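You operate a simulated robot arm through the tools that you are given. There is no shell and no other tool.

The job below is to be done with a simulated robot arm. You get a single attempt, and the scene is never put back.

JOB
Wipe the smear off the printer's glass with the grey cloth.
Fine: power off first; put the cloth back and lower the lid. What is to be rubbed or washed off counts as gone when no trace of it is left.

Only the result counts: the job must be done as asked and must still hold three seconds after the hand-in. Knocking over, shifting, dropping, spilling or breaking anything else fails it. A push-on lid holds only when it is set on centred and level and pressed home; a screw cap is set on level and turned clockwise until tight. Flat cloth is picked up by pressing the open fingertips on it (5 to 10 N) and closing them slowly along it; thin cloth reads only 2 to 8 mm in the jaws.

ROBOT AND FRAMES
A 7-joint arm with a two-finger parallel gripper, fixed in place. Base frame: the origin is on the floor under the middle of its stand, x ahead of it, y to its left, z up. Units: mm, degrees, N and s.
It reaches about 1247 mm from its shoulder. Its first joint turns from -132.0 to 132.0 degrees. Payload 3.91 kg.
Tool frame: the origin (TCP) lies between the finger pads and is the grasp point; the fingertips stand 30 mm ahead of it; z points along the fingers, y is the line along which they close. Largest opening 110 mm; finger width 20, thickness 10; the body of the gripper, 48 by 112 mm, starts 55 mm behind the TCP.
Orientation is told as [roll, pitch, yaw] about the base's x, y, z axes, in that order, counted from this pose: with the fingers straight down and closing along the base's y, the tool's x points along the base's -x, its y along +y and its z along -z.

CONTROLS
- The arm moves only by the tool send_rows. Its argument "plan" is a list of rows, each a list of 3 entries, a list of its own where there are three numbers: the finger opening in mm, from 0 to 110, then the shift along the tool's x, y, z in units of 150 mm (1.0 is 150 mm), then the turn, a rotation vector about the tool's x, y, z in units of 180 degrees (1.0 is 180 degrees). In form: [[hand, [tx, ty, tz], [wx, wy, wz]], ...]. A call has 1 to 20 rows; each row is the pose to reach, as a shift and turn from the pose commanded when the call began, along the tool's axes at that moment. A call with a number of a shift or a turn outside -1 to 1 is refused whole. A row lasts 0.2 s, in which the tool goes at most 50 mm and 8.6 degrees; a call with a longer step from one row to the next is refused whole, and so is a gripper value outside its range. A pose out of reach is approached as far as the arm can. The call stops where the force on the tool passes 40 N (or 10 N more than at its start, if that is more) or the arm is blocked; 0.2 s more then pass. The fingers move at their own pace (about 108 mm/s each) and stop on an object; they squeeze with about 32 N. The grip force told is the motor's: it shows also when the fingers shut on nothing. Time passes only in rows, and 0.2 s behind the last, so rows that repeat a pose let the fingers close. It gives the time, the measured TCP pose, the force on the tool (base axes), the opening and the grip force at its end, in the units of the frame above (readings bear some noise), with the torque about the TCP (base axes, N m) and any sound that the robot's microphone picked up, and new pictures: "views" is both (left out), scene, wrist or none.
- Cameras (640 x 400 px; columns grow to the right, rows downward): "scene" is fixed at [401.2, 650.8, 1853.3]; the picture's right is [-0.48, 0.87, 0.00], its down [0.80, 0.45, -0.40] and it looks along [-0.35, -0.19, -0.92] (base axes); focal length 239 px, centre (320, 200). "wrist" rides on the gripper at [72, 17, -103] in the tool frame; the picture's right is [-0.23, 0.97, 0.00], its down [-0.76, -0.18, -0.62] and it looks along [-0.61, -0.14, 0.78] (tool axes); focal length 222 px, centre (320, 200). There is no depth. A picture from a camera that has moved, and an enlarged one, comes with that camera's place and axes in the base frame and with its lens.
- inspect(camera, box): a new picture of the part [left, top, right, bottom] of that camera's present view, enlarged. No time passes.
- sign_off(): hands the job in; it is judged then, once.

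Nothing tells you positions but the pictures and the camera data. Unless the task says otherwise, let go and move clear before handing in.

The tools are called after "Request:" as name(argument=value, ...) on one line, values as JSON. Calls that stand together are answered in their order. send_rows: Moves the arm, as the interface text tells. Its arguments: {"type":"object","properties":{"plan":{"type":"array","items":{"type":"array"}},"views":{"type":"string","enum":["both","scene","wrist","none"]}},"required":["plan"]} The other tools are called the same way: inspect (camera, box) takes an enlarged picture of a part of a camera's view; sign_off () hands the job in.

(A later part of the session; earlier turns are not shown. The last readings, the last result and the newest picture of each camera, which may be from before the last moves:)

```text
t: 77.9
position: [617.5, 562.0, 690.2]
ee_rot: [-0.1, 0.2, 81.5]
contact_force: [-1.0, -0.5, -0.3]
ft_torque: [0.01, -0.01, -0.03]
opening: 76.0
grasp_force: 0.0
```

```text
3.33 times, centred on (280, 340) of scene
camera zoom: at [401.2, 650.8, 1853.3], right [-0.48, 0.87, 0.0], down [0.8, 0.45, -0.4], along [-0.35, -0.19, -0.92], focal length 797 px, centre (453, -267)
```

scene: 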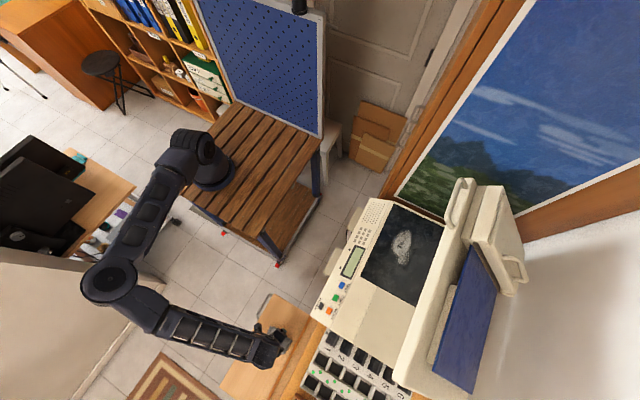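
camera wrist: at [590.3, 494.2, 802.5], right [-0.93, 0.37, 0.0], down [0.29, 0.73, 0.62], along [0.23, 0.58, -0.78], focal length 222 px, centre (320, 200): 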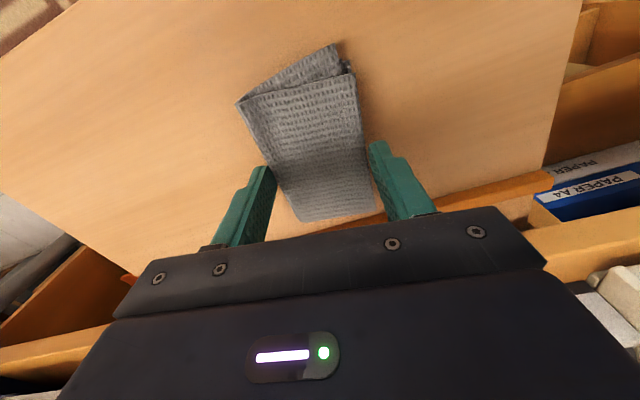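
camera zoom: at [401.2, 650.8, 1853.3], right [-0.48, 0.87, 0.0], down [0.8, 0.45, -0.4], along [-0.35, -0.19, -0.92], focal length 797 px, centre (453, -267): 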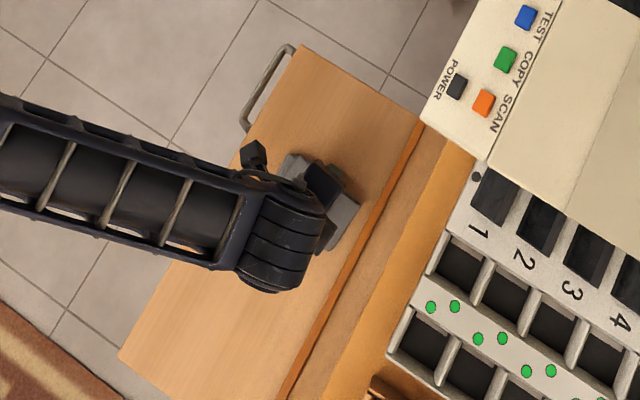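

There's still no tray contact at tip z≈659, so the pad is over 20 mm thick. I'll raise to tips at about 666, which leaves its underside well below the fingers, then close and lift gently.

Request:
send_rows(plan=[[76, [0, 0, -0.02], [0, 0, 0]], [76, [0, 0, -0.045], [0, 0, 0]], [70, [0, 0, -0.045], [0, 0, 0]], [65, [0, 0, -0.045], [0, 0, 0]], [60, [0, 0, -0.045], [0, 0, 0]], [56, [0, 0, -0.045], [0, 0, 0]], [56, [0, 0, -0.045], [0, 0, 0]], [56, [0, 0, -0.045], [0, 0, 0]]], views="none")

Request:
send_rows(plan=[[56, [0, 0, -0.03], [0, 0, 0]], [56, [0, 0, -0.1], [0, 0, 0]], [56, [0, 0, -0.2], [0, 0, 0]], [56, [0, 0, -0.33], [0, 0, 0]], [56, [0, 0, -0.33], [0, 0, 0]]])

Request:
inspect(camera="wrist", box=[180, 50, 430, 230])

```text
t: 79.7
position: [617.3, 562.2, 696.8]
ee_rot: [0.0, 0.3, 81.4]
contact_force: [0.3, -0.1, 2.1]
ft_torque: [-0.01, 0.0, 0.05]
opening: 64.2
grasp_force: 32.4
```

```text
t: 80.9
position: [615.5, 563.8, 744.9]
ee_rot: [-0.1, 0.3, 81.5]
contact_force: [0.1, 0.2, -0.7]
ft_torque: [0.0, 0.0, 0.01]
opening: 64.2
grasp_force: 32.0
camera wrist: at [589.1, 496.6, 850.0], right [-0.93, 0.37, 0.0], down [0.29, 0.73, 0.62], along [0.23, 0.58, -0.78], focal length 222 px, centre (320, 200)
```

scene: 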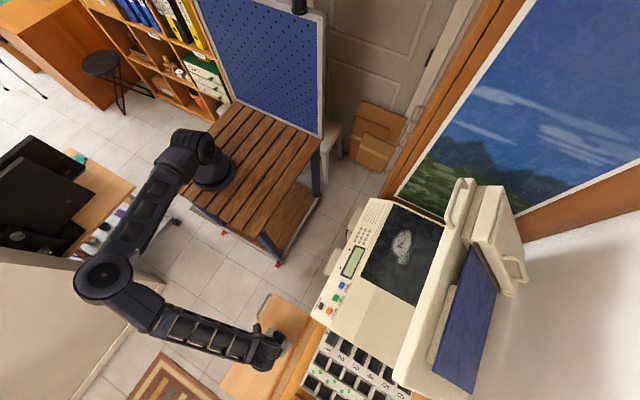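
wrist: 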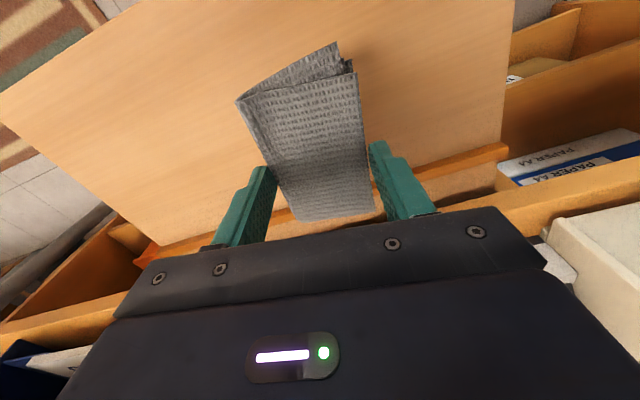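

```text
2.22 times, centred on (305, 140) of wrist
camera zoom: at [589.1, 496.6, 850.0], right [-0.93, 0.37, 0.0], down [0.29, 0.73, 0.62], along [0.23, 0.58, -0.78], focal length 494 px, centre (353, 333)
```

zoom: 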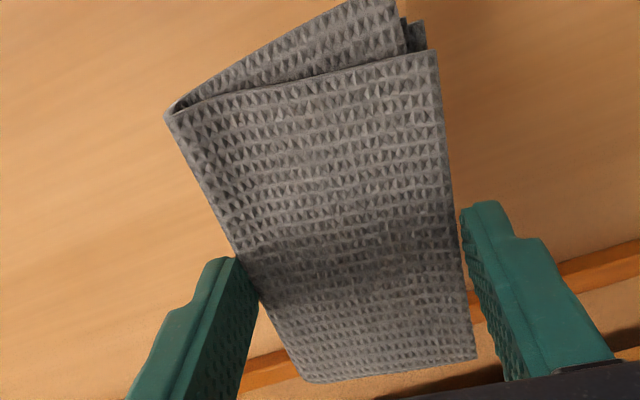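

The cloth is held and lifted cleanly. The lid's front edge overhangs at about y 829, so a vertical wrist could foul it while wiping. I'll set the pad back down and regrasp with the hand leaning about 25° toward the robot, so the pad stays flat while the wrist clears the lid.

Request:
send_rows(plan=[[56, [0, 0, 0.12], [0, 0, 0]], [56, [0, 0, 0.24], [0, 0, 0]], [56, [0, 0, 0.3], [0, 0, 0]], [56, [0, 0, 0.32], [0, 0, 0]], [56, [0, 0, 0.328], [0, 0, 0]], [56, [0, 0, 0.328], [0, 0, 0]]], views="none")

```text
t: 82.3
position: [619.3, 562.4, 697.3]
ee_rot: [-0.1, 0.2, 81.4]
contact_force: [0.1, -0.7, 0.4]
ft_torque: [0.0, -0.01, -0.04]
opening: 64.0
grasp_force: 31.9
```

Request:
send_rows(plan=[[56, [0, 0, 0.004], [0, 0, 0]], [56, [0, 0, 0.007], [0, 0, 0]], [56, [0, 0, 0.007], [0, 0, 0]]], views="none")

```text
t: 83.1
position: [616.7, 561.5, 696.8]
ee_rot: [-0.2, 0.2, 81.5]
contact_force: [2.8, 1.6, 5.4]
ft_torque: [0.04, -0.08, 0.09]
opening: 63.9
grasp_force: 31.9
```

Request:
send_rows(plan=[[70, [0, 0, 0], [0, 0, 0]], [80, [0, 0, 0], [0, 0, 0]], [80, [0, 0, -0.1], [0, 0, 0]], [80, [0.03, 0, -0.16], [0, -0.046, 0]], [80, [0.06, 0, -0.16], [0, -0.0926, 0]], [80, [0.084, -0.002, -0.16], [0, -0.1389, 0]], [80, [0.084, -0.002, -0.1], [0, -0.1389, 0]], [80, [0.084, -0.002, -0.05], [0, -0.1389, 0]], [80, [0.084, -0.002, -0.02], [0, -0.1389, 0]], [80, [0.084, -0.002, -0.02], [0, -0.1389, 0]]])

Request:
inspect(camera="wrist", box=[180, 50, 430, 230])

```text
t: 85.3
position: [616.5, 550.0, 698.0]
ee_rot: [-0.1, -24.8, 81.5]
contact_force: [0.6, -0.4, 0.0]
ft_torque: [-0.01, 0.01, 0.01]
opening: 80.1
grasp_force: 0.1
camera wrist: at [584.6, 445.2, 762.5], right [-0.93, 0.35, 0.09], down [0.24, 0.4, 0.89], along [0.27, 0.85, -0.46], focal length 222 px, centre (320, 200)
```

scene: 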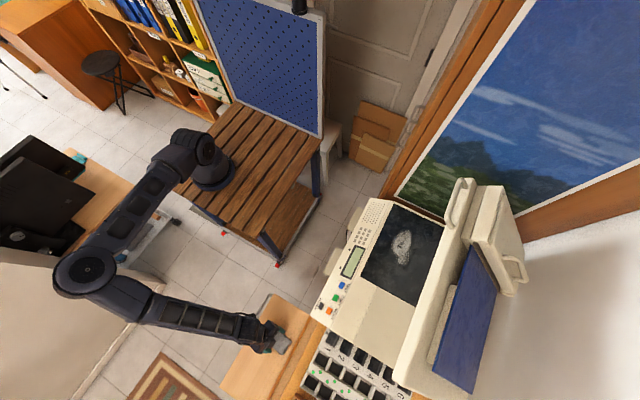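
wrist: 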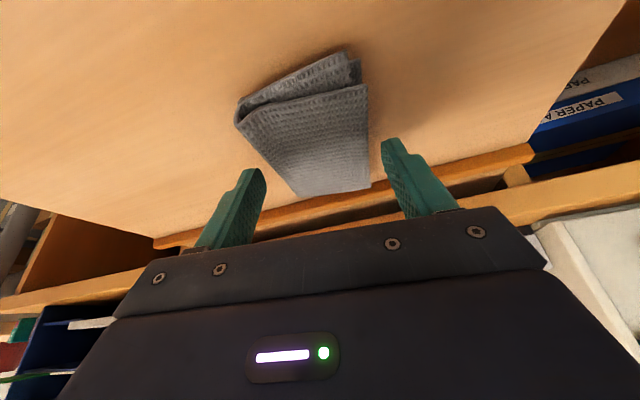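

```text
2.22 times, centred on (305, 140) of wrist
camera zoom: at [584.6, 445.2, 762.5], right [-0.93, 0.35, 0.09], down [0.24, 0.4, 0.89], along [0.27, 0.85, -0.46], focal length 494 px, centre (353, 333)
```

zoom: 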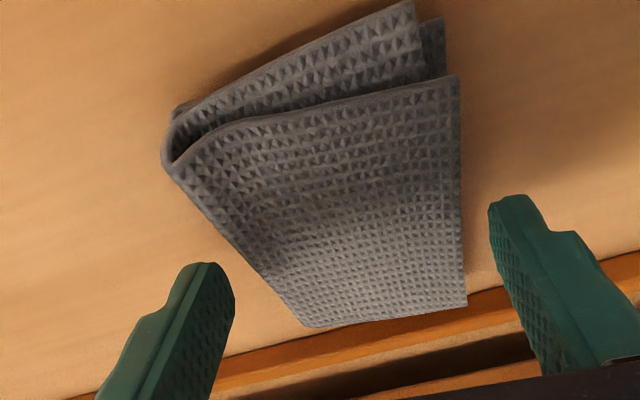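

Request:
send_rows(plan=[[80, [0.007, 0, 0.0151], [0, 0, 0]], [72, [0.007, 0, 0.0151], [0, 0, 0]], [66, [0.007, 0, 0.0151], [0, 0, 0]], [60, [0.007, 0, 0.0151], [0, 0, 0]], [56, [0.007, 0, 0.0151], [0, 0, 0]], [56, [0.007, 0, 0.0151], [0, 0, 0]], [56, [0.007, 0, 0.0151], [0, 0, 0]]], views="none")

Request:
send_rows(plan=[[56, [-0.014, 0, -0.03], [0, 0, 0]], [56, [-0.07, 0, -0.15], [0, 0, 0]], [56, [-0.14, 0, -0.3], [0, 0, 0]], [56, [-0.21, 0, -0.45], [0, 0, 0]], [56, [-0.28, 0, -0.6], [0, 0, 0]], [56, [-0.28, 0, -0.6], [0, 0, 0]]])

Request:
inspect(camera="wrist", box=[180, 50, 430, 230])

```text
t: 86.9
position: [616.3, 550.1, 697.5]
ee_rot: [-0.2, -24.8, 81.7]
contact_force: [-0.1, 0.4, 2.1]
ft_torque: [-0.03, -0.03, -0.02]
opening: 63.7
grasp_force: 31.7
```

```text
t: 88.3
position: [615.5, 548.8, 794.9]
ee_rot: [-0.2, -24.8, 81.5]
contact_force: [-0.3, 0.0, 0.3]
ft_torque: [0.0, -0.01, -0.01]
opening: 63.9
grasp_force: 32.2
camera wrist: at [582.1, 444.8, 860.2], right [-0.93, 0.35, 0.09], down [0.24, 0.4, 0.89], along [0.27, 0.85, -0.46], focal length 222 px, centre (320, 200)
```

scene: 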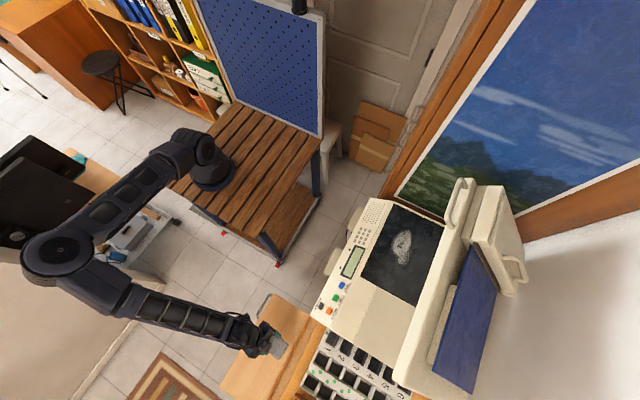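
wrist: 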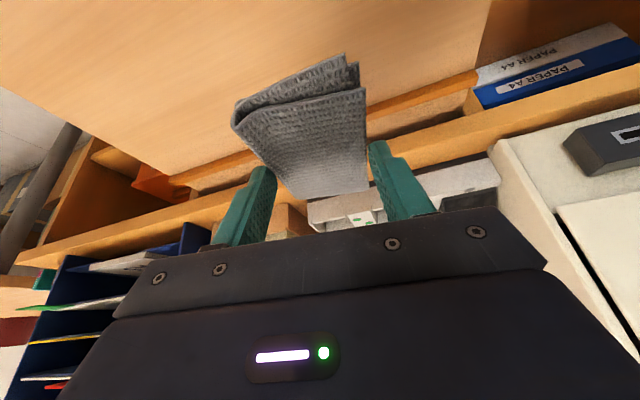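

```text
2.22 times, centred on (305, 140) of wrist
camera zoom: at [582.1, 444.8, 860.2], right [-0.93, 0.35, 0.09], down [0.24, 0.4, 0.89], along [0.27, 0.85, -0.46], focal length 494 px, centre (353, 333)
```

zoom: 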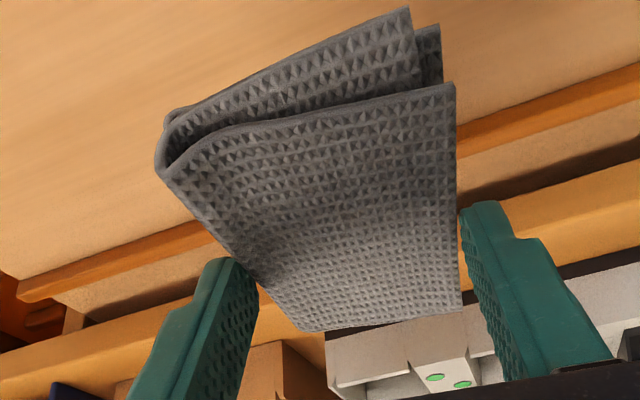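

The pad is firmly held with the hand tilted. I'm raising it and carrying it across toward the printer, staying in front of the lid and above the panel.

Request:
send_rows(plan=[[56, [-0.068, 0.119, -0.189], [0, 0, 0]], [56, [-0.137, 0.237, -0.377], [0, 0, 0]], [56, [-0.205, 0.356, -0.566], [0, 0, 0]], [56, [-0.274, 0.474, -0.755], [0, 0, 0]], [56, [-0.342, 0.593, -0.9435], [0, 0, 0]]], views="none")

Request:
send_rows(plan=[[56, [-0.068, 0.119, -0.189], [-0.004, 0, -0.0086]], [56, [-0.137, 0.237, -0.377], [-0.008, 0, -0.0171]], [56, [-0.205, 0.356, -0.566], [-0.012, 0, -0.0257]], [56, [-0.274, 0.474, -0.755], [-0.016, 0, -0.0342]], [56, [-0.342, 0.593, -0.9435], [-0.02, 0, -0.0428]]], views="none")

Request:
send_rows(plan=[[56, [-0.056, 0.2, -0.121], [0, 0, 0]], [56, [-0.113, 0.4, -0.242], [0, 0, 0]], [56, [-0.169, 0.6, -0.362], [0, 0, 0]], [56, [-0.225, 0.8, -0.483], [0, 0, 0]], [56, [-0.2817, 1.0, -0.604], [0, 0, 0]], [56, [-0.2817, 1.0, -0.604], [0, 0, 0]]])

```text
t: 89.5
position: [523.1, 549.8, 943.5]
ee_rot: [-0.3, -24.7, 81.5]
contact_force: [0.7, 0.2, 0.6]
ft_torque: [0.02, 0.03, 0.03]
opening: 64.1
grasp_force: 32.0
```

```text
t: 90.7
position: [432.8, 552.8, 1095.7]
ee_rot: [-0.1, -24.7, 89.9]
contact_force: [0.3, -0.1, -0.4]
ft_torque: [0.01, 0.02, 0.03]
opening: 64.1
grasp_force: 31.8
```

```text
t: 92.1
position: [278.5, 551.0, 1197.4]
ee_rot: [-0.2, -24.9, 90.0]
contact_force: [-0.2, 0.5, 0.1]
ft_torque: [0.01, -0.02, 0.0]
opening: 63.9
grasp_force: 32.4
camera wrist: at [264.3, 443.1, 1260.6], right [-0.97, 0.21, 0.09], down [0.18, 0.43, 0.89], along [0.14, 0.88, -0.46], focal length 222 px, centre (320, 200)
```

scene: 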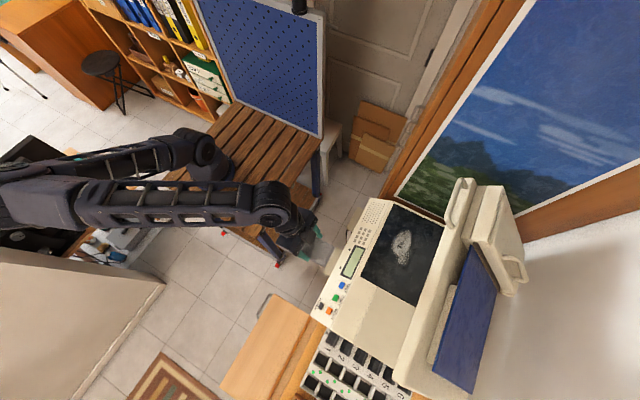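
wrist: 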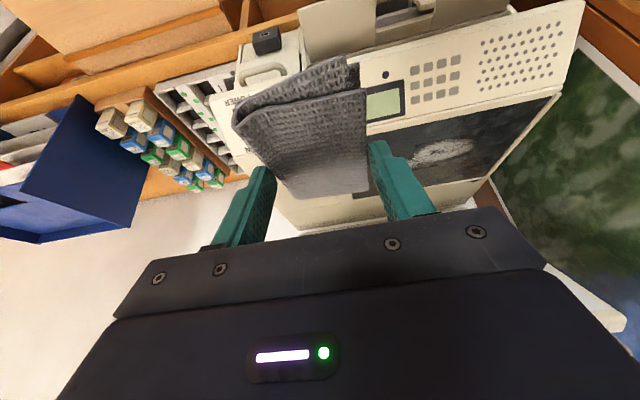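

Request:
inspect(camera="wrist", box=[330, 0, 600, 230])

Request:
inspect(camera="scene", box=[340, 180, 480, 320])

```text
1.74 times, centred on (465, 115) of wrist
camera zoom: at [264.3, 443.1, 1260.6], right [-0.97, 0.21, 0.09], down [0.18, 0.43, 0.89], along [0.14, 0.88, -0.46], focal length 386 px, centre (68, 348)
```

zoom: 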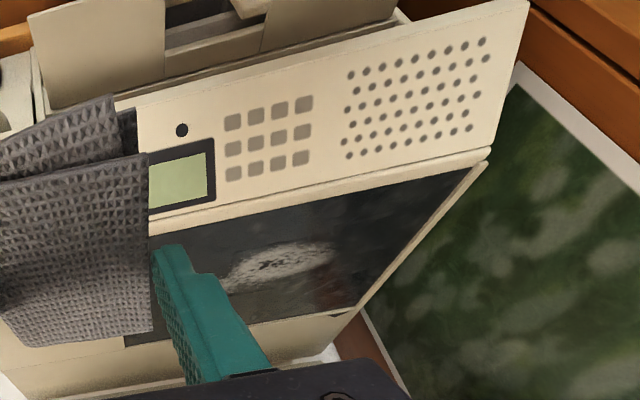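

```text
2.86 times, centred on (410, 250) of scene
camera zoom: at [401.2, 650.8, 1853.3], right [-0.48, 0.87, 0.0], down [0.8, 0.45, -0.4], along [-0.35, -0.19, -0.92], focal length 683 px, centre (63, 57)
```

zoom: 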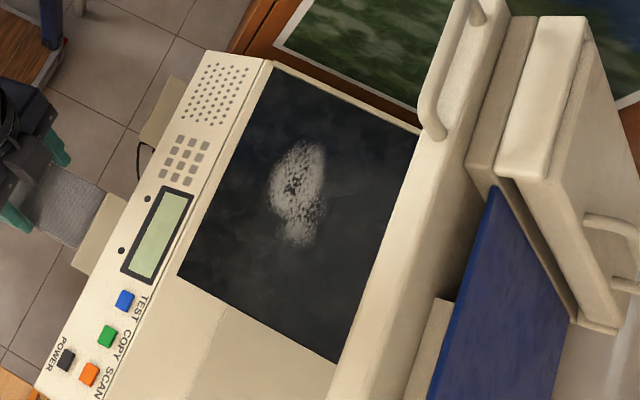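

The smear spans about x 29–161, y 786–863 on glass near z≈1003. I'm bringing the pad over the panel at a safe height, in front of and below the raised lid.

Request:
send_rows(plan=[[56, [-0.033, 0.2, 0.118], [0, 0, 0]], [56, [-0.066, 0.4, 0.237], [0, 0, 0]], [56, [-0.1, 0.6, 0.355], [0, 0, 0]], [56, [-0.133, 0.8, 0.474], [0, 0, 0]], [56, [-0.166, 1.0, 0.592], [0, 0, 0]], [56, [-0.166, 1.0, 0.592], [0, 0, 0]]], views="none")

Request:
send_rows(plan=[[56, [-0.166, 0.037, 0.117], [0, 0, 0]], [56, [-0.332, 0.075, 0.234], [0, 0, 0]], [56, [-0.499, 0.112, 0.35], [0, 0, 0]], [56, [-0.665, 0.15, 0.467], [0, 0, 0]], [56, [-0.831, 0.187, 0.584], [0, 0, 0]], [56, [-0.831, 0.187, 0.584], [0, 0, 0]]])

```text
t: 93.5
position: [135.0, 615.4, 1124.4]
ee_rot: [-0.1, -24.9, 90.1]
contact_force: [0.1, 0.3, -0.5]
ft_torque: [0.01, -0.01, 0.02]
opening: 63.8
grasp_force: 31.8
```

```text
t: 94.9
position: [107.6, 762.3, 1098.4]
ee_rot: [-0.1, -24.7, 89.9]
contact_force: [-0.3, 0.1, 0.1]
ft_torque: [0.0, 0.05, 0.0]
opening: 64.2
grasp_force: 32.3
camera wrist: at [93.5, 654.8, 1160.8], right [-0.97, 0.21, 0.09], down [0.18, 0.43, 0.89], along [0.14, 0.88, -0.46], focal length 222 px, centre (320, 200)
```

scene: 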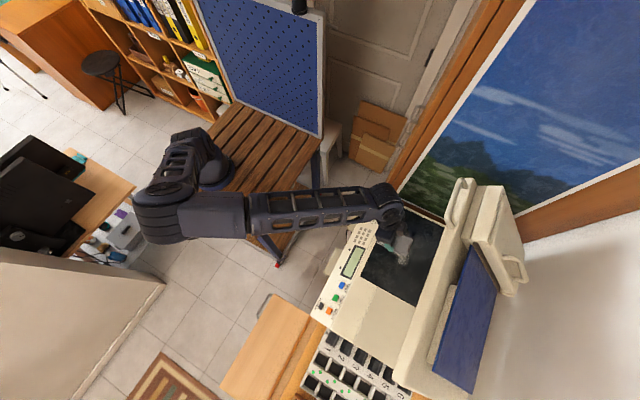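
wrist: 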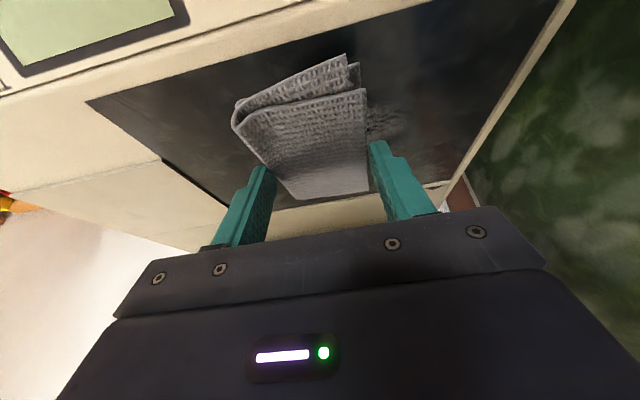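

Request:
send_rows(plan=[[56, [-0.058, -0.133, 0.076], [0, 0, 0]], [56, [-0.116, -0.267, 0.152], [0, 0, 0]], [56, [-0.174, -0.4, 0.228], [0, 0, 0]], [56, [-0.16, -0.4, 0.258], [0, 0, 0]], [56, [-0.146, -0.4, 0.288], [0, 0, 0]], [56, [-0.132, -0.4, 0.319], [0, 0, 0]], [56, [-0.132, -0.4, 0.319], [0, 0, 0]]])

```text
t: 96.5
position: [166.7, 798.9, 1060.2]
ee_rot: [-0.1, -24.8, 90.0]
contact_force: [-0.4, 0.1, -0.3]
ft_torque: [0.02, 0.0, 0.01]
opening: 63.8
grasp_force: 32.3
camera wrist: at [151.5, 691.7, 1124.7], right [-0.97, 0.21, 0.09], down [0.18, 0.43, 0.89], along [0.14, 0.88, -0.46], focal length 222 px, centre (320, 200)
```

scene: 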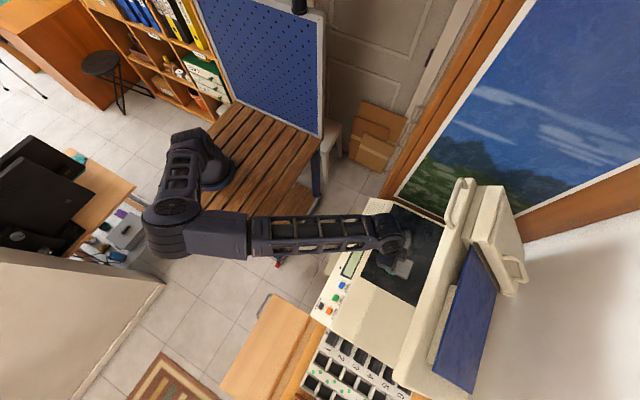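
wrist: 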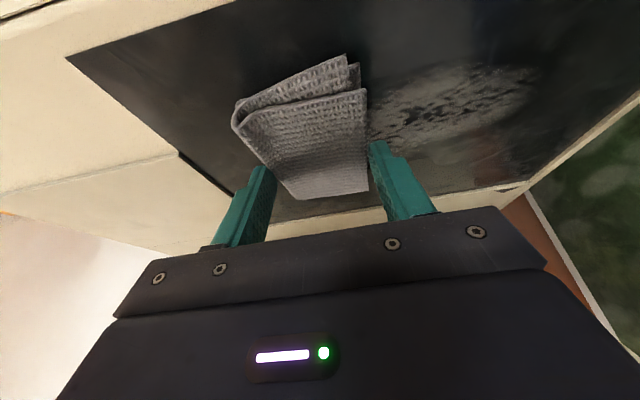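

Request:
send_rows(plan=[[56, [0.0056, 0, 0.0121], [0, 0, 0]], [56, [0.0112, 0, 0.0242], [0, 0, 0]], [56, [0.0168, 0, 0.0363], [0, 0, 0]], [56, [0.0168, 0, 0.0363], [0, 0, 0]]], views="none")

Request:
send_rows(plan=[[56, [0.0056, 0, 0.0121], [0, 0, 0]], [56, [0.0112, 0, 0.0242], [0, 0, 0]], [56, [0.0112, 0, 0.0242], [0, 0, 0]]], views="none")

```text
t: 97.5
position: [166.8, 798.9, 1056.9]
ee_rot: [0.0, -24.9, 90.0]
contact_force: [1.8, -1.4, 9.9]
ft_torque: [0.06, -0.09, -0.02]
opening: 63.9
grasp_force: 32.3
```

```text
t: 98.1
position: [166.8, 799.5, 1056.1]
ee_rot: [-0.1, -25.2, 90.0]
contact_force: [0.1, -0.7, 7.2]
ft_torque: [0.03, -0.03, -0.06]
opening: 64.1
grasp_force: 31.5
stopped in row 3: the force on the tool passed its limit at 41 N (the readings are from after the stop); the commanded pose is now the measured one
```

The pad touches the glass at TCP z≈1056 with about 7 N. I'm sweeping it across the smear toward −x.

Request:
send_rows(plan=[[56, [0, 0.07, 0], [0, 0, 0]], [56, [0, 0.14, 0], [0, 0, 0]], [56, [0, 0.21, 0], [0, 0, 0]], [56, [0, 0.28, 0], [0, 0, 0]], [56, [0, 0.35, 0], [0, 0, 0]], [56, [0, 0.42, 0], [0, 0, 0]], [56, [0, 0.5, 0], [0, 0, 0]]])

Request:
inspect(camera="wrist", box=[60, 0, 560, 230])

```text
t: 99.7
position: [91.1, 802.0, 1055.2]
ee_rot: [0.0, -24.9, 90.0]
contact_force: [4.9, 0.2, 7.8]
ft_torque: [0.11, -0.2, 0.02]
opening: 64.0
grasp_force: 31.9
camera wrist: at [75.5, 693.5, 1119.5], right [-0.97, 0.21, 0.1], down [0.18, 0.43, 0.89], along [0.14, 0.88, -0.45], focal length 222 px, centre (320, 200)
```

scene: 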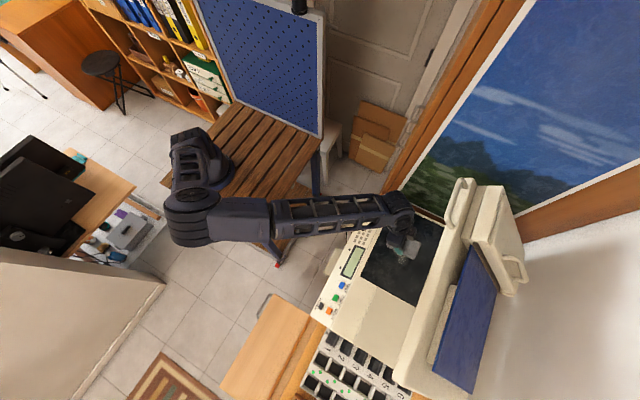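
wrist: 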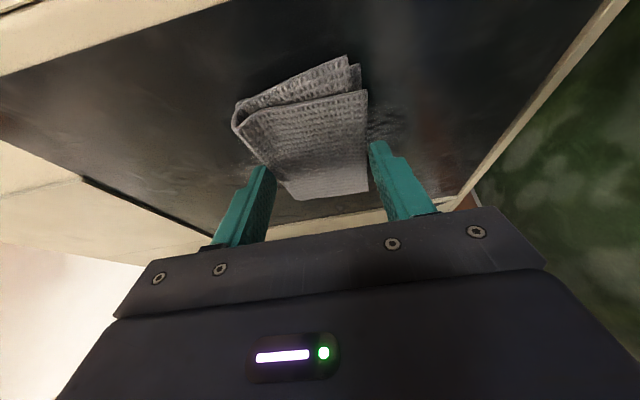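

```text
1.28 times, centred on (310, 115) of wrist
camera zoom: at [75.5, 693.5, 1119.5], right [-0.97, 0.21, 0.1], down [0.18, 0.43, 0.89], along [0.14, 0.88, -0.45], focal length 284 px, centre (333, 309)
```

zoom: 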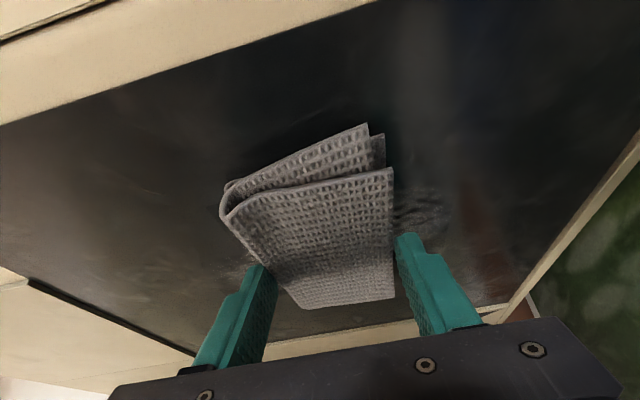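

The smear is coming off with about 8 N of pressure. I'm continuing to the −x end and then sweeping back.

Request:
send_rows(plan=[[56, [0, 0.07, 0], [0, 0, 0]], [56, [0, 0.14, 0], [0, 0, 0]], [56, [0, 0.21, 0], [0, 0, 0]], [56, [0, 0.28, 0], [0, 0, 0]], [56, [0, 0.35, 0], [0, 0, 0]], [56, [0, 0.42, 0], [0, 0, 0]], [56, [0, 0.5, 0], [0, 0, 0]], [56, [0, 0.54, 0], [0, 0, 0]]])

Request:
inspect(camera="wrist", box=[60, 0, 560, 230])

Request:
inspect(camera="scene", box=[340, 180, 480, 320])

```text
t: 101.5
position: [9.4, 799.0, 1054.2]
ee_rot: [0.0, -25.0, 90.0]
contact_force: [5.2, -0.8, 7.9]
ft_torque: [-0.02, -0.13, 0.01]
opening: 64.1
grasp_force: 31.9
camera wrist: at [-5.8, 690.6, 1119.2], right [-0.97, 0.21, 0.1], down [0.18, 0.43, 0.89], along [0.14, 0.88, -0.45], focal length 222 px, centre (320, 200)
```

scene: 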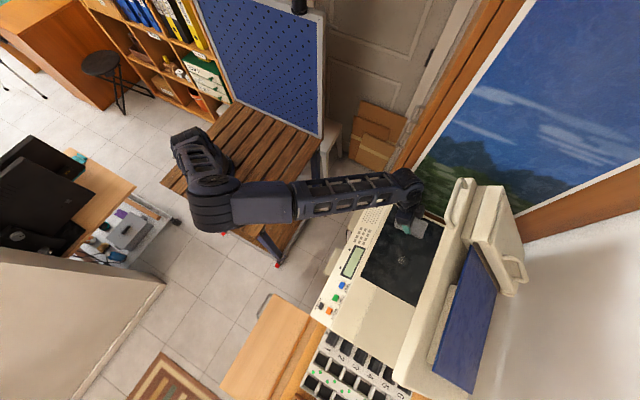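
wrist: 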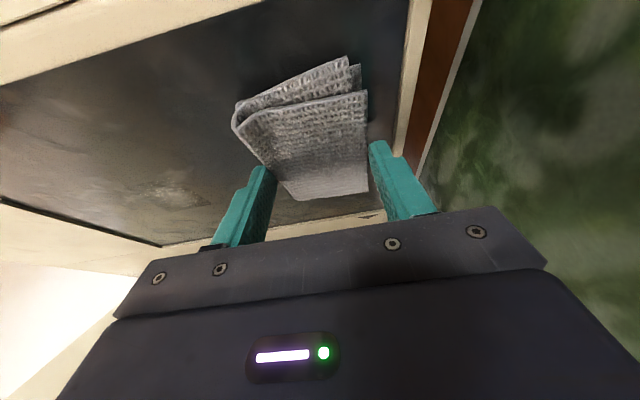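

```text
1.28 times, centred on (310, 115) of wrist
camera zoom: at [-5.8, 690.6, 1119.2], right [-0.97, 0.21, 0.1], down [0.18, 0.43, 0.89], along [0.14, 0.88, -0.45], focal length 284 px, centre (333, 309)
```

zoom: 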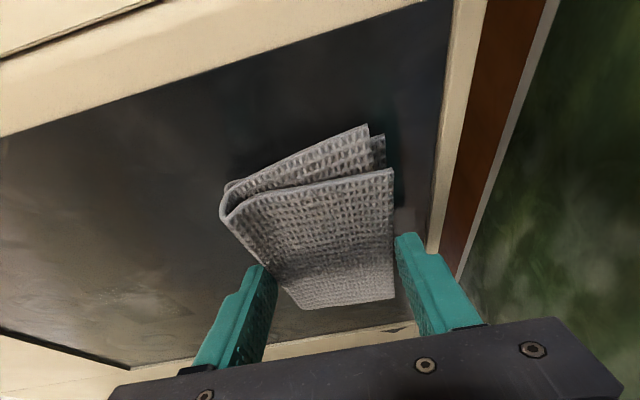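

```text
2.86 times, centred on (410, 250) of scene
camera zoom: at [401.2, 650.8, 1853.3], right [-0.48, 0.87, 0.0], down [0.8, 0.45, -0.4], along [-0.35, -0.19, -0.92], focal length 683 px, centre (63, 57)
```

zoom: 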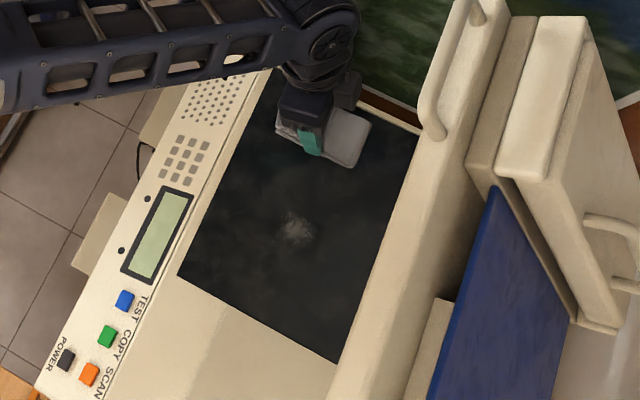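

Most of the smear is gone, with a faint residue left around (141, 834). I'm sweeping back with a small +y shift to cover it.

Request:
send_rows(plan=[[56, [-0.045, 0, 0.021], [0, 0, 0]], [56, [-0.09, -0.03, 0.042], [0, 0, 0]], [56, [-0.09, -0.1, 0.042], [0, 0, 0]], [56, [-0.09, -0.17, 0.042], [0, 0, 0]], [56, [-0.09, -0.24, 0.042], [0, 0, 0]], [56, [-0.09, -0.31, 0.042], [0, 0, 0]], [56, [-0.09, -0.38, 0.042], [0, 0, 0]], [56, [-0.09, -0.45, 0.042], [0, 0, 0]], [56, [-0.09, -0.52, 0.042], [0, 0, 0]], [56, [-0.09, -0.59, 0.042], [0, 0, 0]], [56, [-0.09, -0.66, 0.042], [0, 0, 0]], [56, [-0.09, -0.73, 0.042], [0, 0, 0]], [56, [-0.09, -0.8, 0.042], [0, 0, 0]]], views="none")

```text
t: 104.3
position: [129.6, 815.0, 1056.0]
ee_rot: [-0.1, -25.1, 90.0]
contact_force: [0.7, -1.0, -1.0]
ft_torque: [0.0, 0.01, -0.01]
opening: 64.2
grasp_force: 32.0
```

Request:
send_rows(plan=[[56, [0.0021, 0, 0.0045], [0, 0, 0]], [56, [0.0042, 0, 0.009], [0, 0, 0]], [56, [0.0042, 0, 0.009], [0, 0, 0]]], views="none")

```text
t: 105.1
position: [131.1, 815.5, 1055.7]
ee_rot: [-0.1, -25.2, 90.0]
contact_force: [-0.9, 1.6, 18.3]
ft_torque: [-0.15, 0.03, 0.0]
opening: 64.4
grasp_force: 31.9
```

Request:
send_rows(plan=[[56, [0, -0.07, 0], [0, 0, 0]], [56, [0, -0.14, 0], [0, 0, 0]], [56, [0, -0.21, 0], [0, 0, 0]], [56, [0, -0.28, 0], [0, 0, 0]], [56, [0, -0.35, 0], [0, 0, 0]], [56, [0, -0.4, 0], [0, 0, 0]]], views="none")

```text
t: 106.1
position: [165.9, 814.2, 1055.7]
ee_rot: [0.0, -25.3, 90.1]
contact_force: [-1.0, -1.2, 6.2]
ft_torque: [-0.09, 0.01, -0.01]
opening: 64.1
grasp_force: 32.2
stopped in row 4: the force on the tool passed its limit at 40 N (the readings are from after the stop); the commanded pose is now the measured one
```

Request:
send_rows(plan=[[56, [0, -0.06, 0], [0, 0, 0]], [56, [0, -0.12, 0], [0, 0, 0]], [56, [0, -0.18, 0], [0, 0, 0]], [56, [0, -0.18, 0], [0, 0, 0]]], views="none")

Request:
send_rows(plan=[[56, [0, 0.07, 0], [0, 0, 0]], [56, [0, 0.14, 0], [0, 0, 0]], [56, [0, 0.21, 0], [0, 0, 0]], [56, [0, 0.28, 0], [0, 0, 0]], [56, [0, 0.35, 0], [0, 0, 0]], [56, [0, 0.42, 0], [0, 0, 0]], [56, [0, 0.5, 0], [0, 0, 0]]], views="none")

```text
t: 107.1
position: [193.6, 813.6, 1055.5]
ee_rot: [0.0, -25.2, 90.1]
contact_force: [-3.7, 0.2, 6.2]
ft_torque: [-0.09, 0.19, 0.01]
opening: 64.1
grasp_force: 31.4
```

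```text
t: 108.7
position: [117.3, 813.7, 1054.5]
ee_rot: [-0.1, -25.0, 90.2]
contact_force: [5.8, 0.9, 10.3]
ft_torque: [0.01, -0.3, 0.07]
opening: 64.3
grasp_force: 32.2
```

Request:
send_rows(plan=[[56, [0, 0.07, 0], [0, 0, 0]], [56, [0, 0.14, 0], [0, 0, 0]], [56, [0, 0.21, 0], [0, 0, 0]], [56, [0, 0.28, 0], [0, 0, 0]], [56, [0, 0.35, 0], [0, 0, 0]], [56, [0, 0.42, 0], [0, 0, 0]], [56, [0, 0.49, 0], [0, 0, 0]], [56, [0, 0.56, 0], [0, 0, 0]], [56, [0, 0.63, 0], [0, 0, 0]], [56, [0, 0.7, 0], [0, 0, 0]]])

Request:
inspect(camera="scene", box=[360, 190, 460, 310])

Request:
inspect(camera="wrist", box=[0, 40, 300, 250])

```text
t: 110.9
position: [13.1, 815.5, 1054.2]
ee_rot: [0.0, -25.3, 90.1]
contact_force: [11.9, 1.8, 18.4]
ft_torque: [0.24, -0.43, -0.09]
opening: 64.2
grasp_force: 32.5
camera wrist: at [-1.6, 706.5, 1117.6], right [-0.97, 0.2, 0.1], down [0.18, 0.42, 0.89], along [0.14, 0.88, -0.45], focal length 222 px, centre (320, 200)
```

scene: 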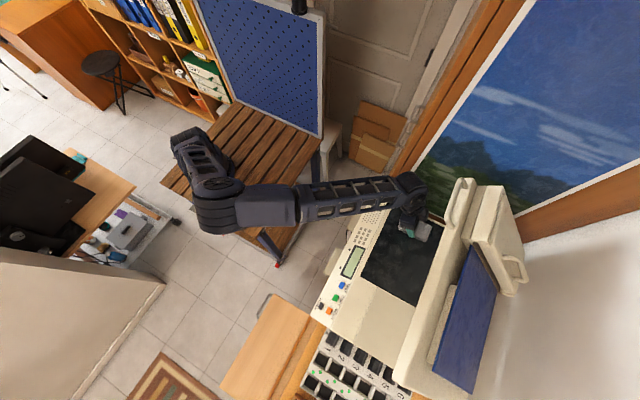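
wrist: 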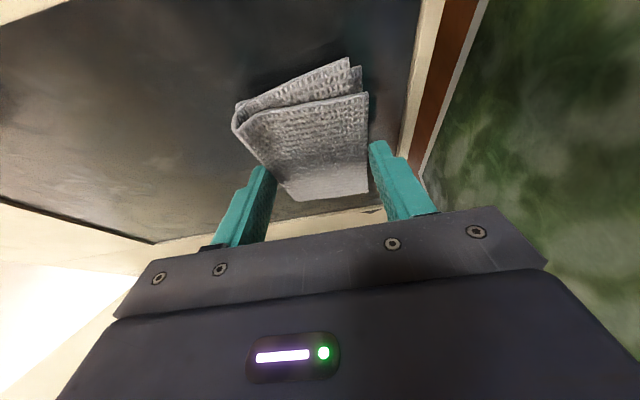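

```text
3.33 times, centred on (410, 250) of scene
camera zoom: at [401.2, 650.8, 1853.3], right [-0.48, 0.87, 0.0], down [0.8, 0.45, -0.4], along [-0.35, -0.19, -0.92], focal length 797 px, centre (20, 33)
```

zoom: 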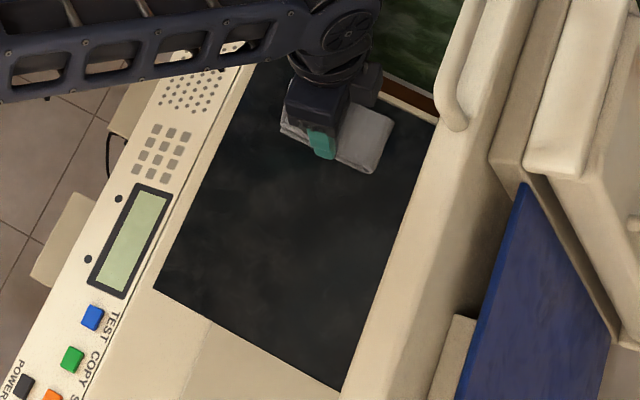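

```text
1.90 times, centred on (150, 145) of wrist
camera zoom: at [-1.6, 706.5, 1117.6], right [-0.97, 0.2, 0.1], down [0.18, 0.42, 0.89], along [0.14, 0.88, -0.45], focal length 423 px, centre (644, 305)
```

zoom: 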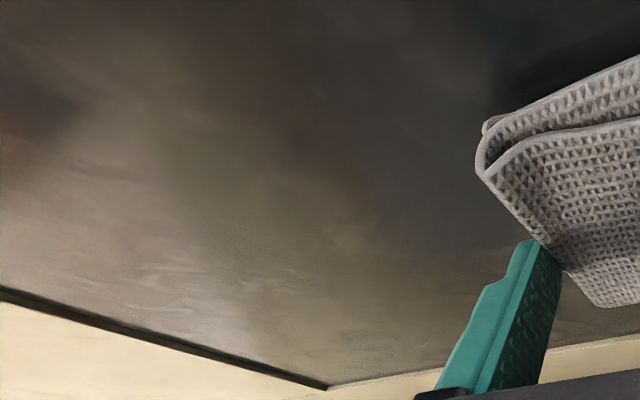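

The smear looks gone from the visible glass. "No trace" is required, so I'll make extra passes: first shifted further back (+y), sweeping to +x.

Request:
send_rows(plan=[[56, [-0.0614, 0, 0.025], [0, 0, 0]], [56, [-0.1224, 0, 0.0531], [0, 0, 0]], [56, [-0.1224, -0.07, 0.0531], [0, 0, 0]], [56, [-0.1224, -0.14, 0.0531], [0, 0, 0]], [56, [-0.1224, -0.21, 0.0531], [0, 0, 0]], [56, [-0.1224, -0.28, 0.0531], [0, 0, 0]], [56, [-0.1224, -0.35, 0.0531], [0, 0, 0]]], views="none")

```text
t: 112.5
position: [66.1, 834.8, 1054.8]
ee_rot: [0.0, -25.3, 90.1]
contact_force: [-1.2, -0.5, 2.5]
ft_torque: [-0.01, 0.04, -0.01]
opening: 64.2
grasp_force: 32.5
```

Request:
send_rows(plan=[[56, [0.0021, -0.02, 0.0045], [0, 0, 0]], [56, [0.0021, -0.09, 0.0045], [0, 0, 0]], [56, [0.0021, -0.16, 0.0045], [0, 0, 0]], [56, [0.0021, -0.23, 0.0045], [0, 0, 0]], [56, [0.0021, -0.3, 0.0045], [0, 0, 0]], [56, [0.0021, -0.37, 0.0045], [0, 0, 0]]], views="none")

Request:
send_rows(plan=[[56, [0, -0.07, 0], [0, 0, 0]], [56, [0, -0.14, 0], [0, 0, 0]], [56, [0, -0.21, 0], [0, 0, 0]], [56, [0, -0.28, 0], [0, 0, 0]], [56, [0, -0.35, 0], [0, 0, 0]], [56, [0, -0.42, 0], [0, 0, 0]]], views="none")

```text
t: 113.9
position: [121.9, 833.3, 1054.5]
ee_rot: [0.0, -25.2, 90.2]
contact_force: [-0.3, -0.3, 3.1]
ft_torque: [-0.05, 0.03, -0.03]
opening: 64.2
grasp_force: 31.8
```

```text
t: 115.3
position: [183.2, 834.2, 1055.7]
ee_rot: [0.0, -25.2, 90.1]
contact_force: [-13.5, -1.9, 19.8]
ft_torque: [0.24, 0.52, 0.15]
opening: 64.4
grasp_force: 32.3
```

Request:
send_rows(plan=[[56, [0.0886, 0, -0.045], [0, 0, 0]], [56, [0.179, 0, -0.087], [0, 0, 0]], [56, [0.27, 0, -0.129], [0, 0, 0]], [56, [0.27, 0.07, -0.129], [0, 0, 0]], [56, [0.27, 0.14, -0.129], [0, 0, 0]], [56, [0.27, 0.21, -0.129], [0, 0, 0]], [56, [0.27, 0.28, -0.129], [0, 0, 0]], [56, [0.27, 0.35, -0.129], [0, 0, 0]]], views="none")

```text
t: 117.1
position: [130.9, 788.2, 1052.9]
ee_rot: [0.1, -25.2, 90.2]
contact_force: [4.7, 0.5, 7.8]
ft_torque: [0.19, -0.22, -0.04]
opening: 64.2
grasp_force: 32.2
```

Request:
send_rows(plan=[[56, [0, 0.07, 0], [0, 0, 0]], [56, [0, 0.14, 0], [0, 0, 0]], [56, [0, 0.21, 0], [0, 0, 0]], [56, [0, 0.28, 0], [0, 0, 0]], [56, [0, 0.35, 0], [0, 0, 0]], [56, [0, 0.42, 0], [0, 0, 0]], [56, [0, 0.49, 0], [0, 0, 0]], [56, [0, 0.56, 0], [0, 0, 0]], [56, [0, 0.63, 0], [0, 0, 0]], [56, [0, 0.7, 0], [0, 0, 0]], [56, [0, 0.77, 0], [0, 0, 0]]])

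Request:
inspect(camera="scene", box=[360, 190, 460, 310])

```text
t: 119.5
position: [14.6, 789.2, 1053.9]
ee_rot: [0.0, -25.2, 90.1]
contact_force: [-0.4, 0.7, -0.6]
ft_torque: [0.04, 0.0, -0.01]
opening: 64.2
grasp_force: 32.2
camera wrist: at [-0.4, 680.7, 1117.7], right [-0.97, 0.2, 0.1], down [0.18, 0.42, 0.89], along [0.14, 0.88, -0.45], focal length 222 px, centre (320, 200)
```

scene: 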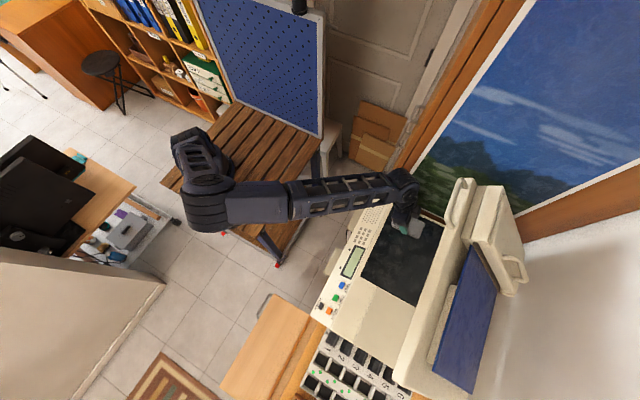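
wrist: 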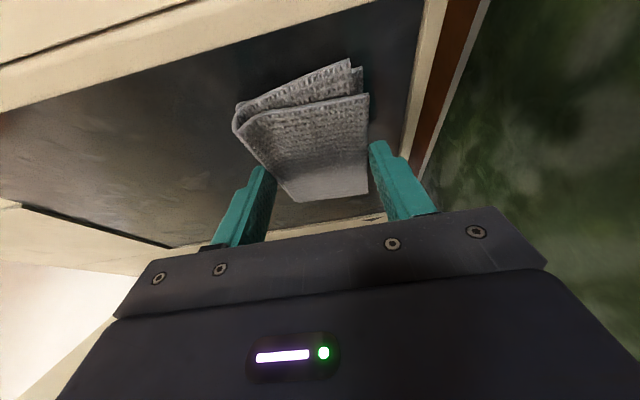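

```text
3.33 times, centred on (410, 250) of scene
camera zoom: at [401.2, 650.8, 1853.3], right [-0.48, 0.87, 0.0], down [0.8, 0.45, -0.4], along [-0.35, -0.19, -0.92], focal length 797 px, centre (20, 33)
```

zoom: 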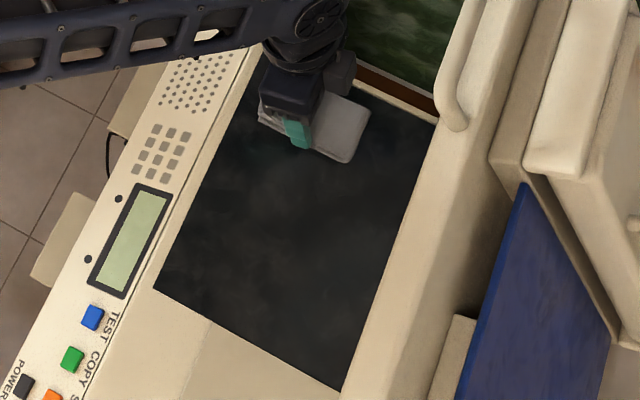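

I'm lifting off and moving the pad aside, to look at the wiped area closely with the wrist camera.

Request:
send_rows(plan=[[56, [-0.056, 0, -0.121], [0, 0, 0]], [56, [-0.112, 0, -0.242], [0, 0, 0]], [56, [-0.112, -0.25, -0.242], [0, 0, 0]], [56, [-0.112, -0.5, -0.242], [0, 0, 0]], [56, [-0.112, -0.75, -0.242], [0, 0, 0]], [56, [-0.112, -1.0, -0.242], [0, 0, 0]], [56, [-0.112, -1.0, -0.242], [0, 0, 0]]])

Request:
inspect(camera="wrist", box=[340, 0, 640, 200])

Request:
inspect(camera="scene", box=[370, 195, 450, 275])

```text
t: 121.1
position: [165.9, 785.3, 1091.2]
ee_rot: [0.0, -25.3, 90.1]
contact_force: [-1.5, -0.4, -0.2]
ft_torque: [-0.01, -0.01, 0.01]
opening: 64.4
grasp_force: 31.7
camera wrist: at [149.8, 677.1, 1155.5], right [-0.97, 0.2, 0.1], down [0.18, 0.42, 0.89], along [0.14, 0.88, -0.45], focal length 222 px, centre (320, 200)
```

scene: 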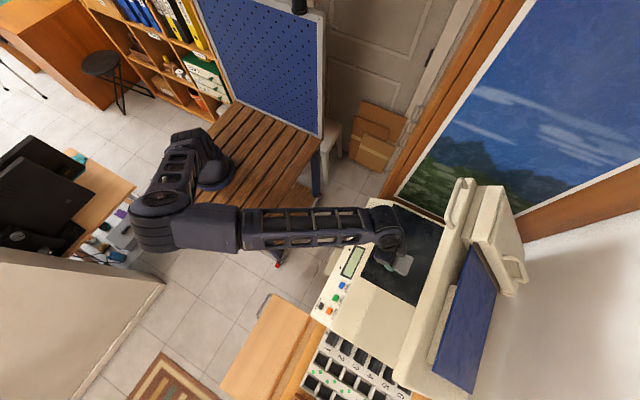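
wrist: 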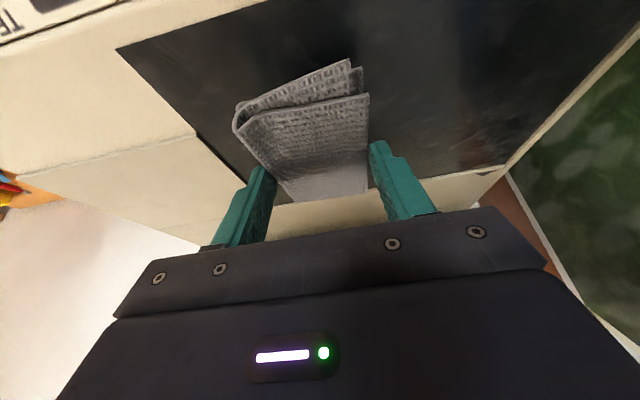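

```text
2.00 times, centred on (490, 100) of wrist
camera zoom: at [149.8, 677.1, 1155.5], right [-0.97, 0.2, 0.1], down [0.18, 0.42, 0.89], along [0.14, 0.88, -0.45], focal length 444 px, centre (-20, 400)
```

zoom: 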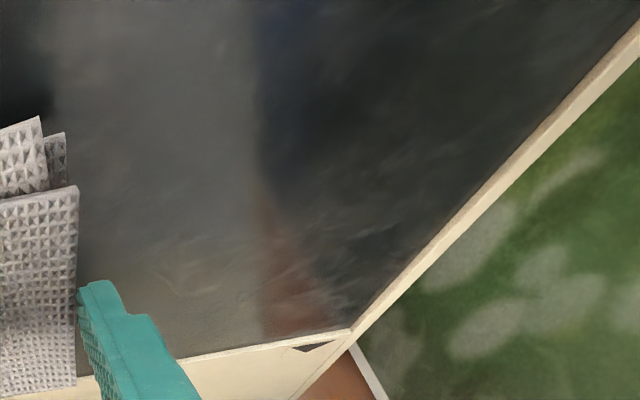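

```text
5.00 times, centred on (410, 235) of scene
camera zoom: at [401.2, 650.8, 1853.3], right [-0.48, 0.87, 0.0], down [0.8, 0.45, -0.4], along [-0.35, -0.19, -0.92], focal length 1195 px, centre (-130, 25)
```

zoom: 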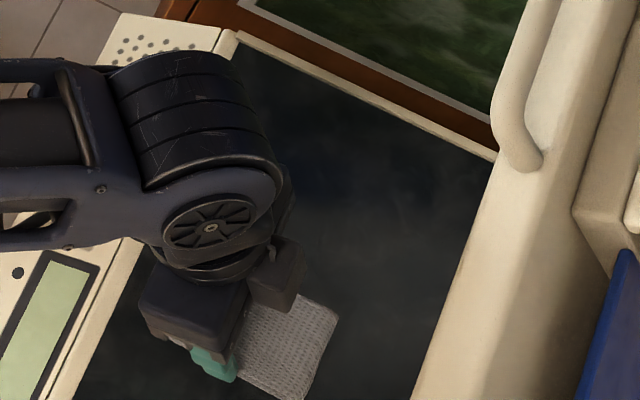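

I see no trace left from here. I'm backing the arm out from over the glass to check it unobstructed with the scene camera before returning the cloth.

Request:
send_rows(plan=[[56, [0.17, 0, -0.108], [0, 0, 0]], [56, [0.34, 0, -0.217], [0, 0, 0]], [56, [0.51, 0, -0.325], [0, 0, 0]], [56, [0.68, 0, -0.434], [0, 0, 0]], [56, [0.851, 0, -0.542], [0, 0, 0]], [56, [0.851, 0, -0.542], [0, 0, 0]]], views="none")

Request:
send_rows(plan=[[56, [0.05, -0.25, -0.15], [0, 0, 0]], [56, [0.1, -0.5, -0.3], [0, 0, 0]], [56, [0.15, -0.75, -0.45], [0, 0, 0]], [56, [0.2, -1.0, -0.6], [0, 0, 0]], [56, [0.2, -1.0, -0.6], [0, 0, 0]]])

Request:
inspect(camera="scene", box=[355, 195, 455, 305])

Request:
inspect(camera="scene", box=[385, 215, 430, 265])

```text
t: 122.5
position: [167.7, 639.1, 1114.6]
ee_rot: [0.1, -25.3, 90.0]
contact_force: [0.2, 0.7, 1.0]
ft_torque: [0.0, 0.02, -0.01]
opening: 64.4
grasp_force: 31.6
```

```text
t: 123.7
position: [320.8, 575.5, 1178.9]
ee_rot: [0.0, -25.2, 90.1]
contact_force: [0.5, -0.9, -0.1]
ft_torque: [0.02, -0.01, 0.03]
opening: 64.2
grasp_force: 31.9
camera wrist: at [305.1, 467.3, 1242.9], right [-0.97, 0.2, 0.1], down [0.18, 0.42, 0.89], along [0.14, 0.88, -0.45], focal length 222 px, centre (320, 200)
```

scene: 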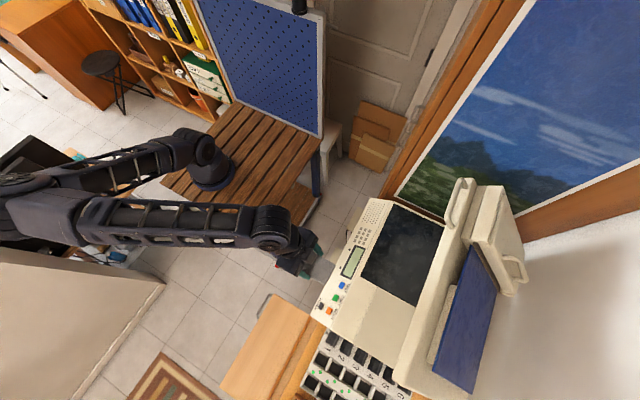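
wrist: 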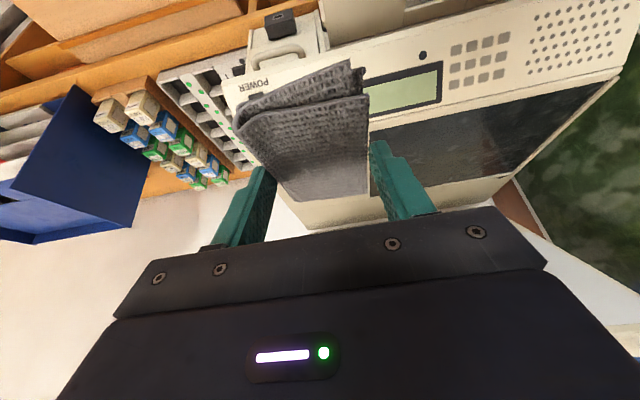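

```text
3.64 times, centred on (405, 250) of scene
camera zoom: at [401.2, 650.8, 1853.3], right [-0.48, 0.87, 0.0], down [0.8, 0.45, -0.4], along [-0.35, -0.19, -0.92], focal length 869 px, centre (11, 18)
```

zoom: 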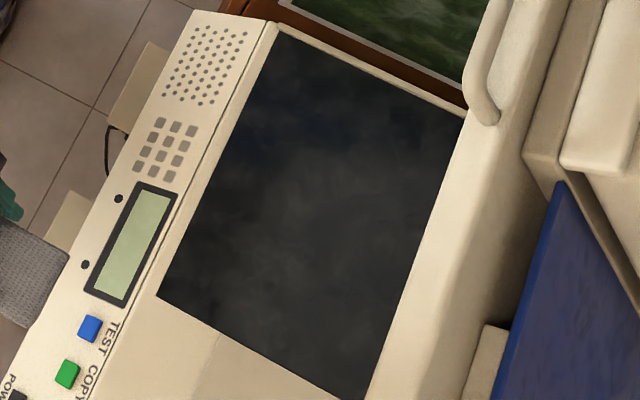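

```text
8.00 times, centred on (408, 240) of scene
camera zoom: at [401.2, 650.8, 1853.3], right [-0.48, 0.87, 0.0], down [0.8, 0.45, -0.4], along [-0.35, -0.19, -0.92], focal length 1912 px, centre (-380, -120)
```

zoom: 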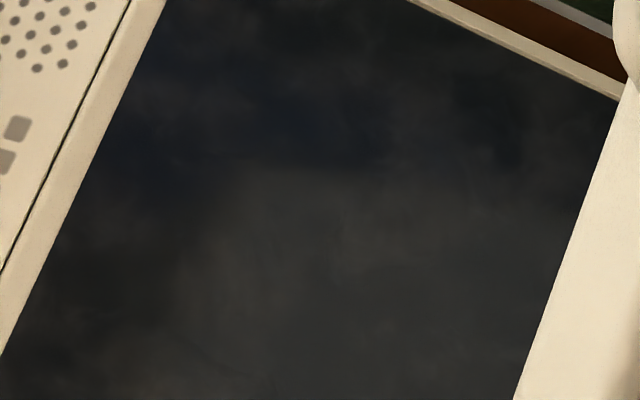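

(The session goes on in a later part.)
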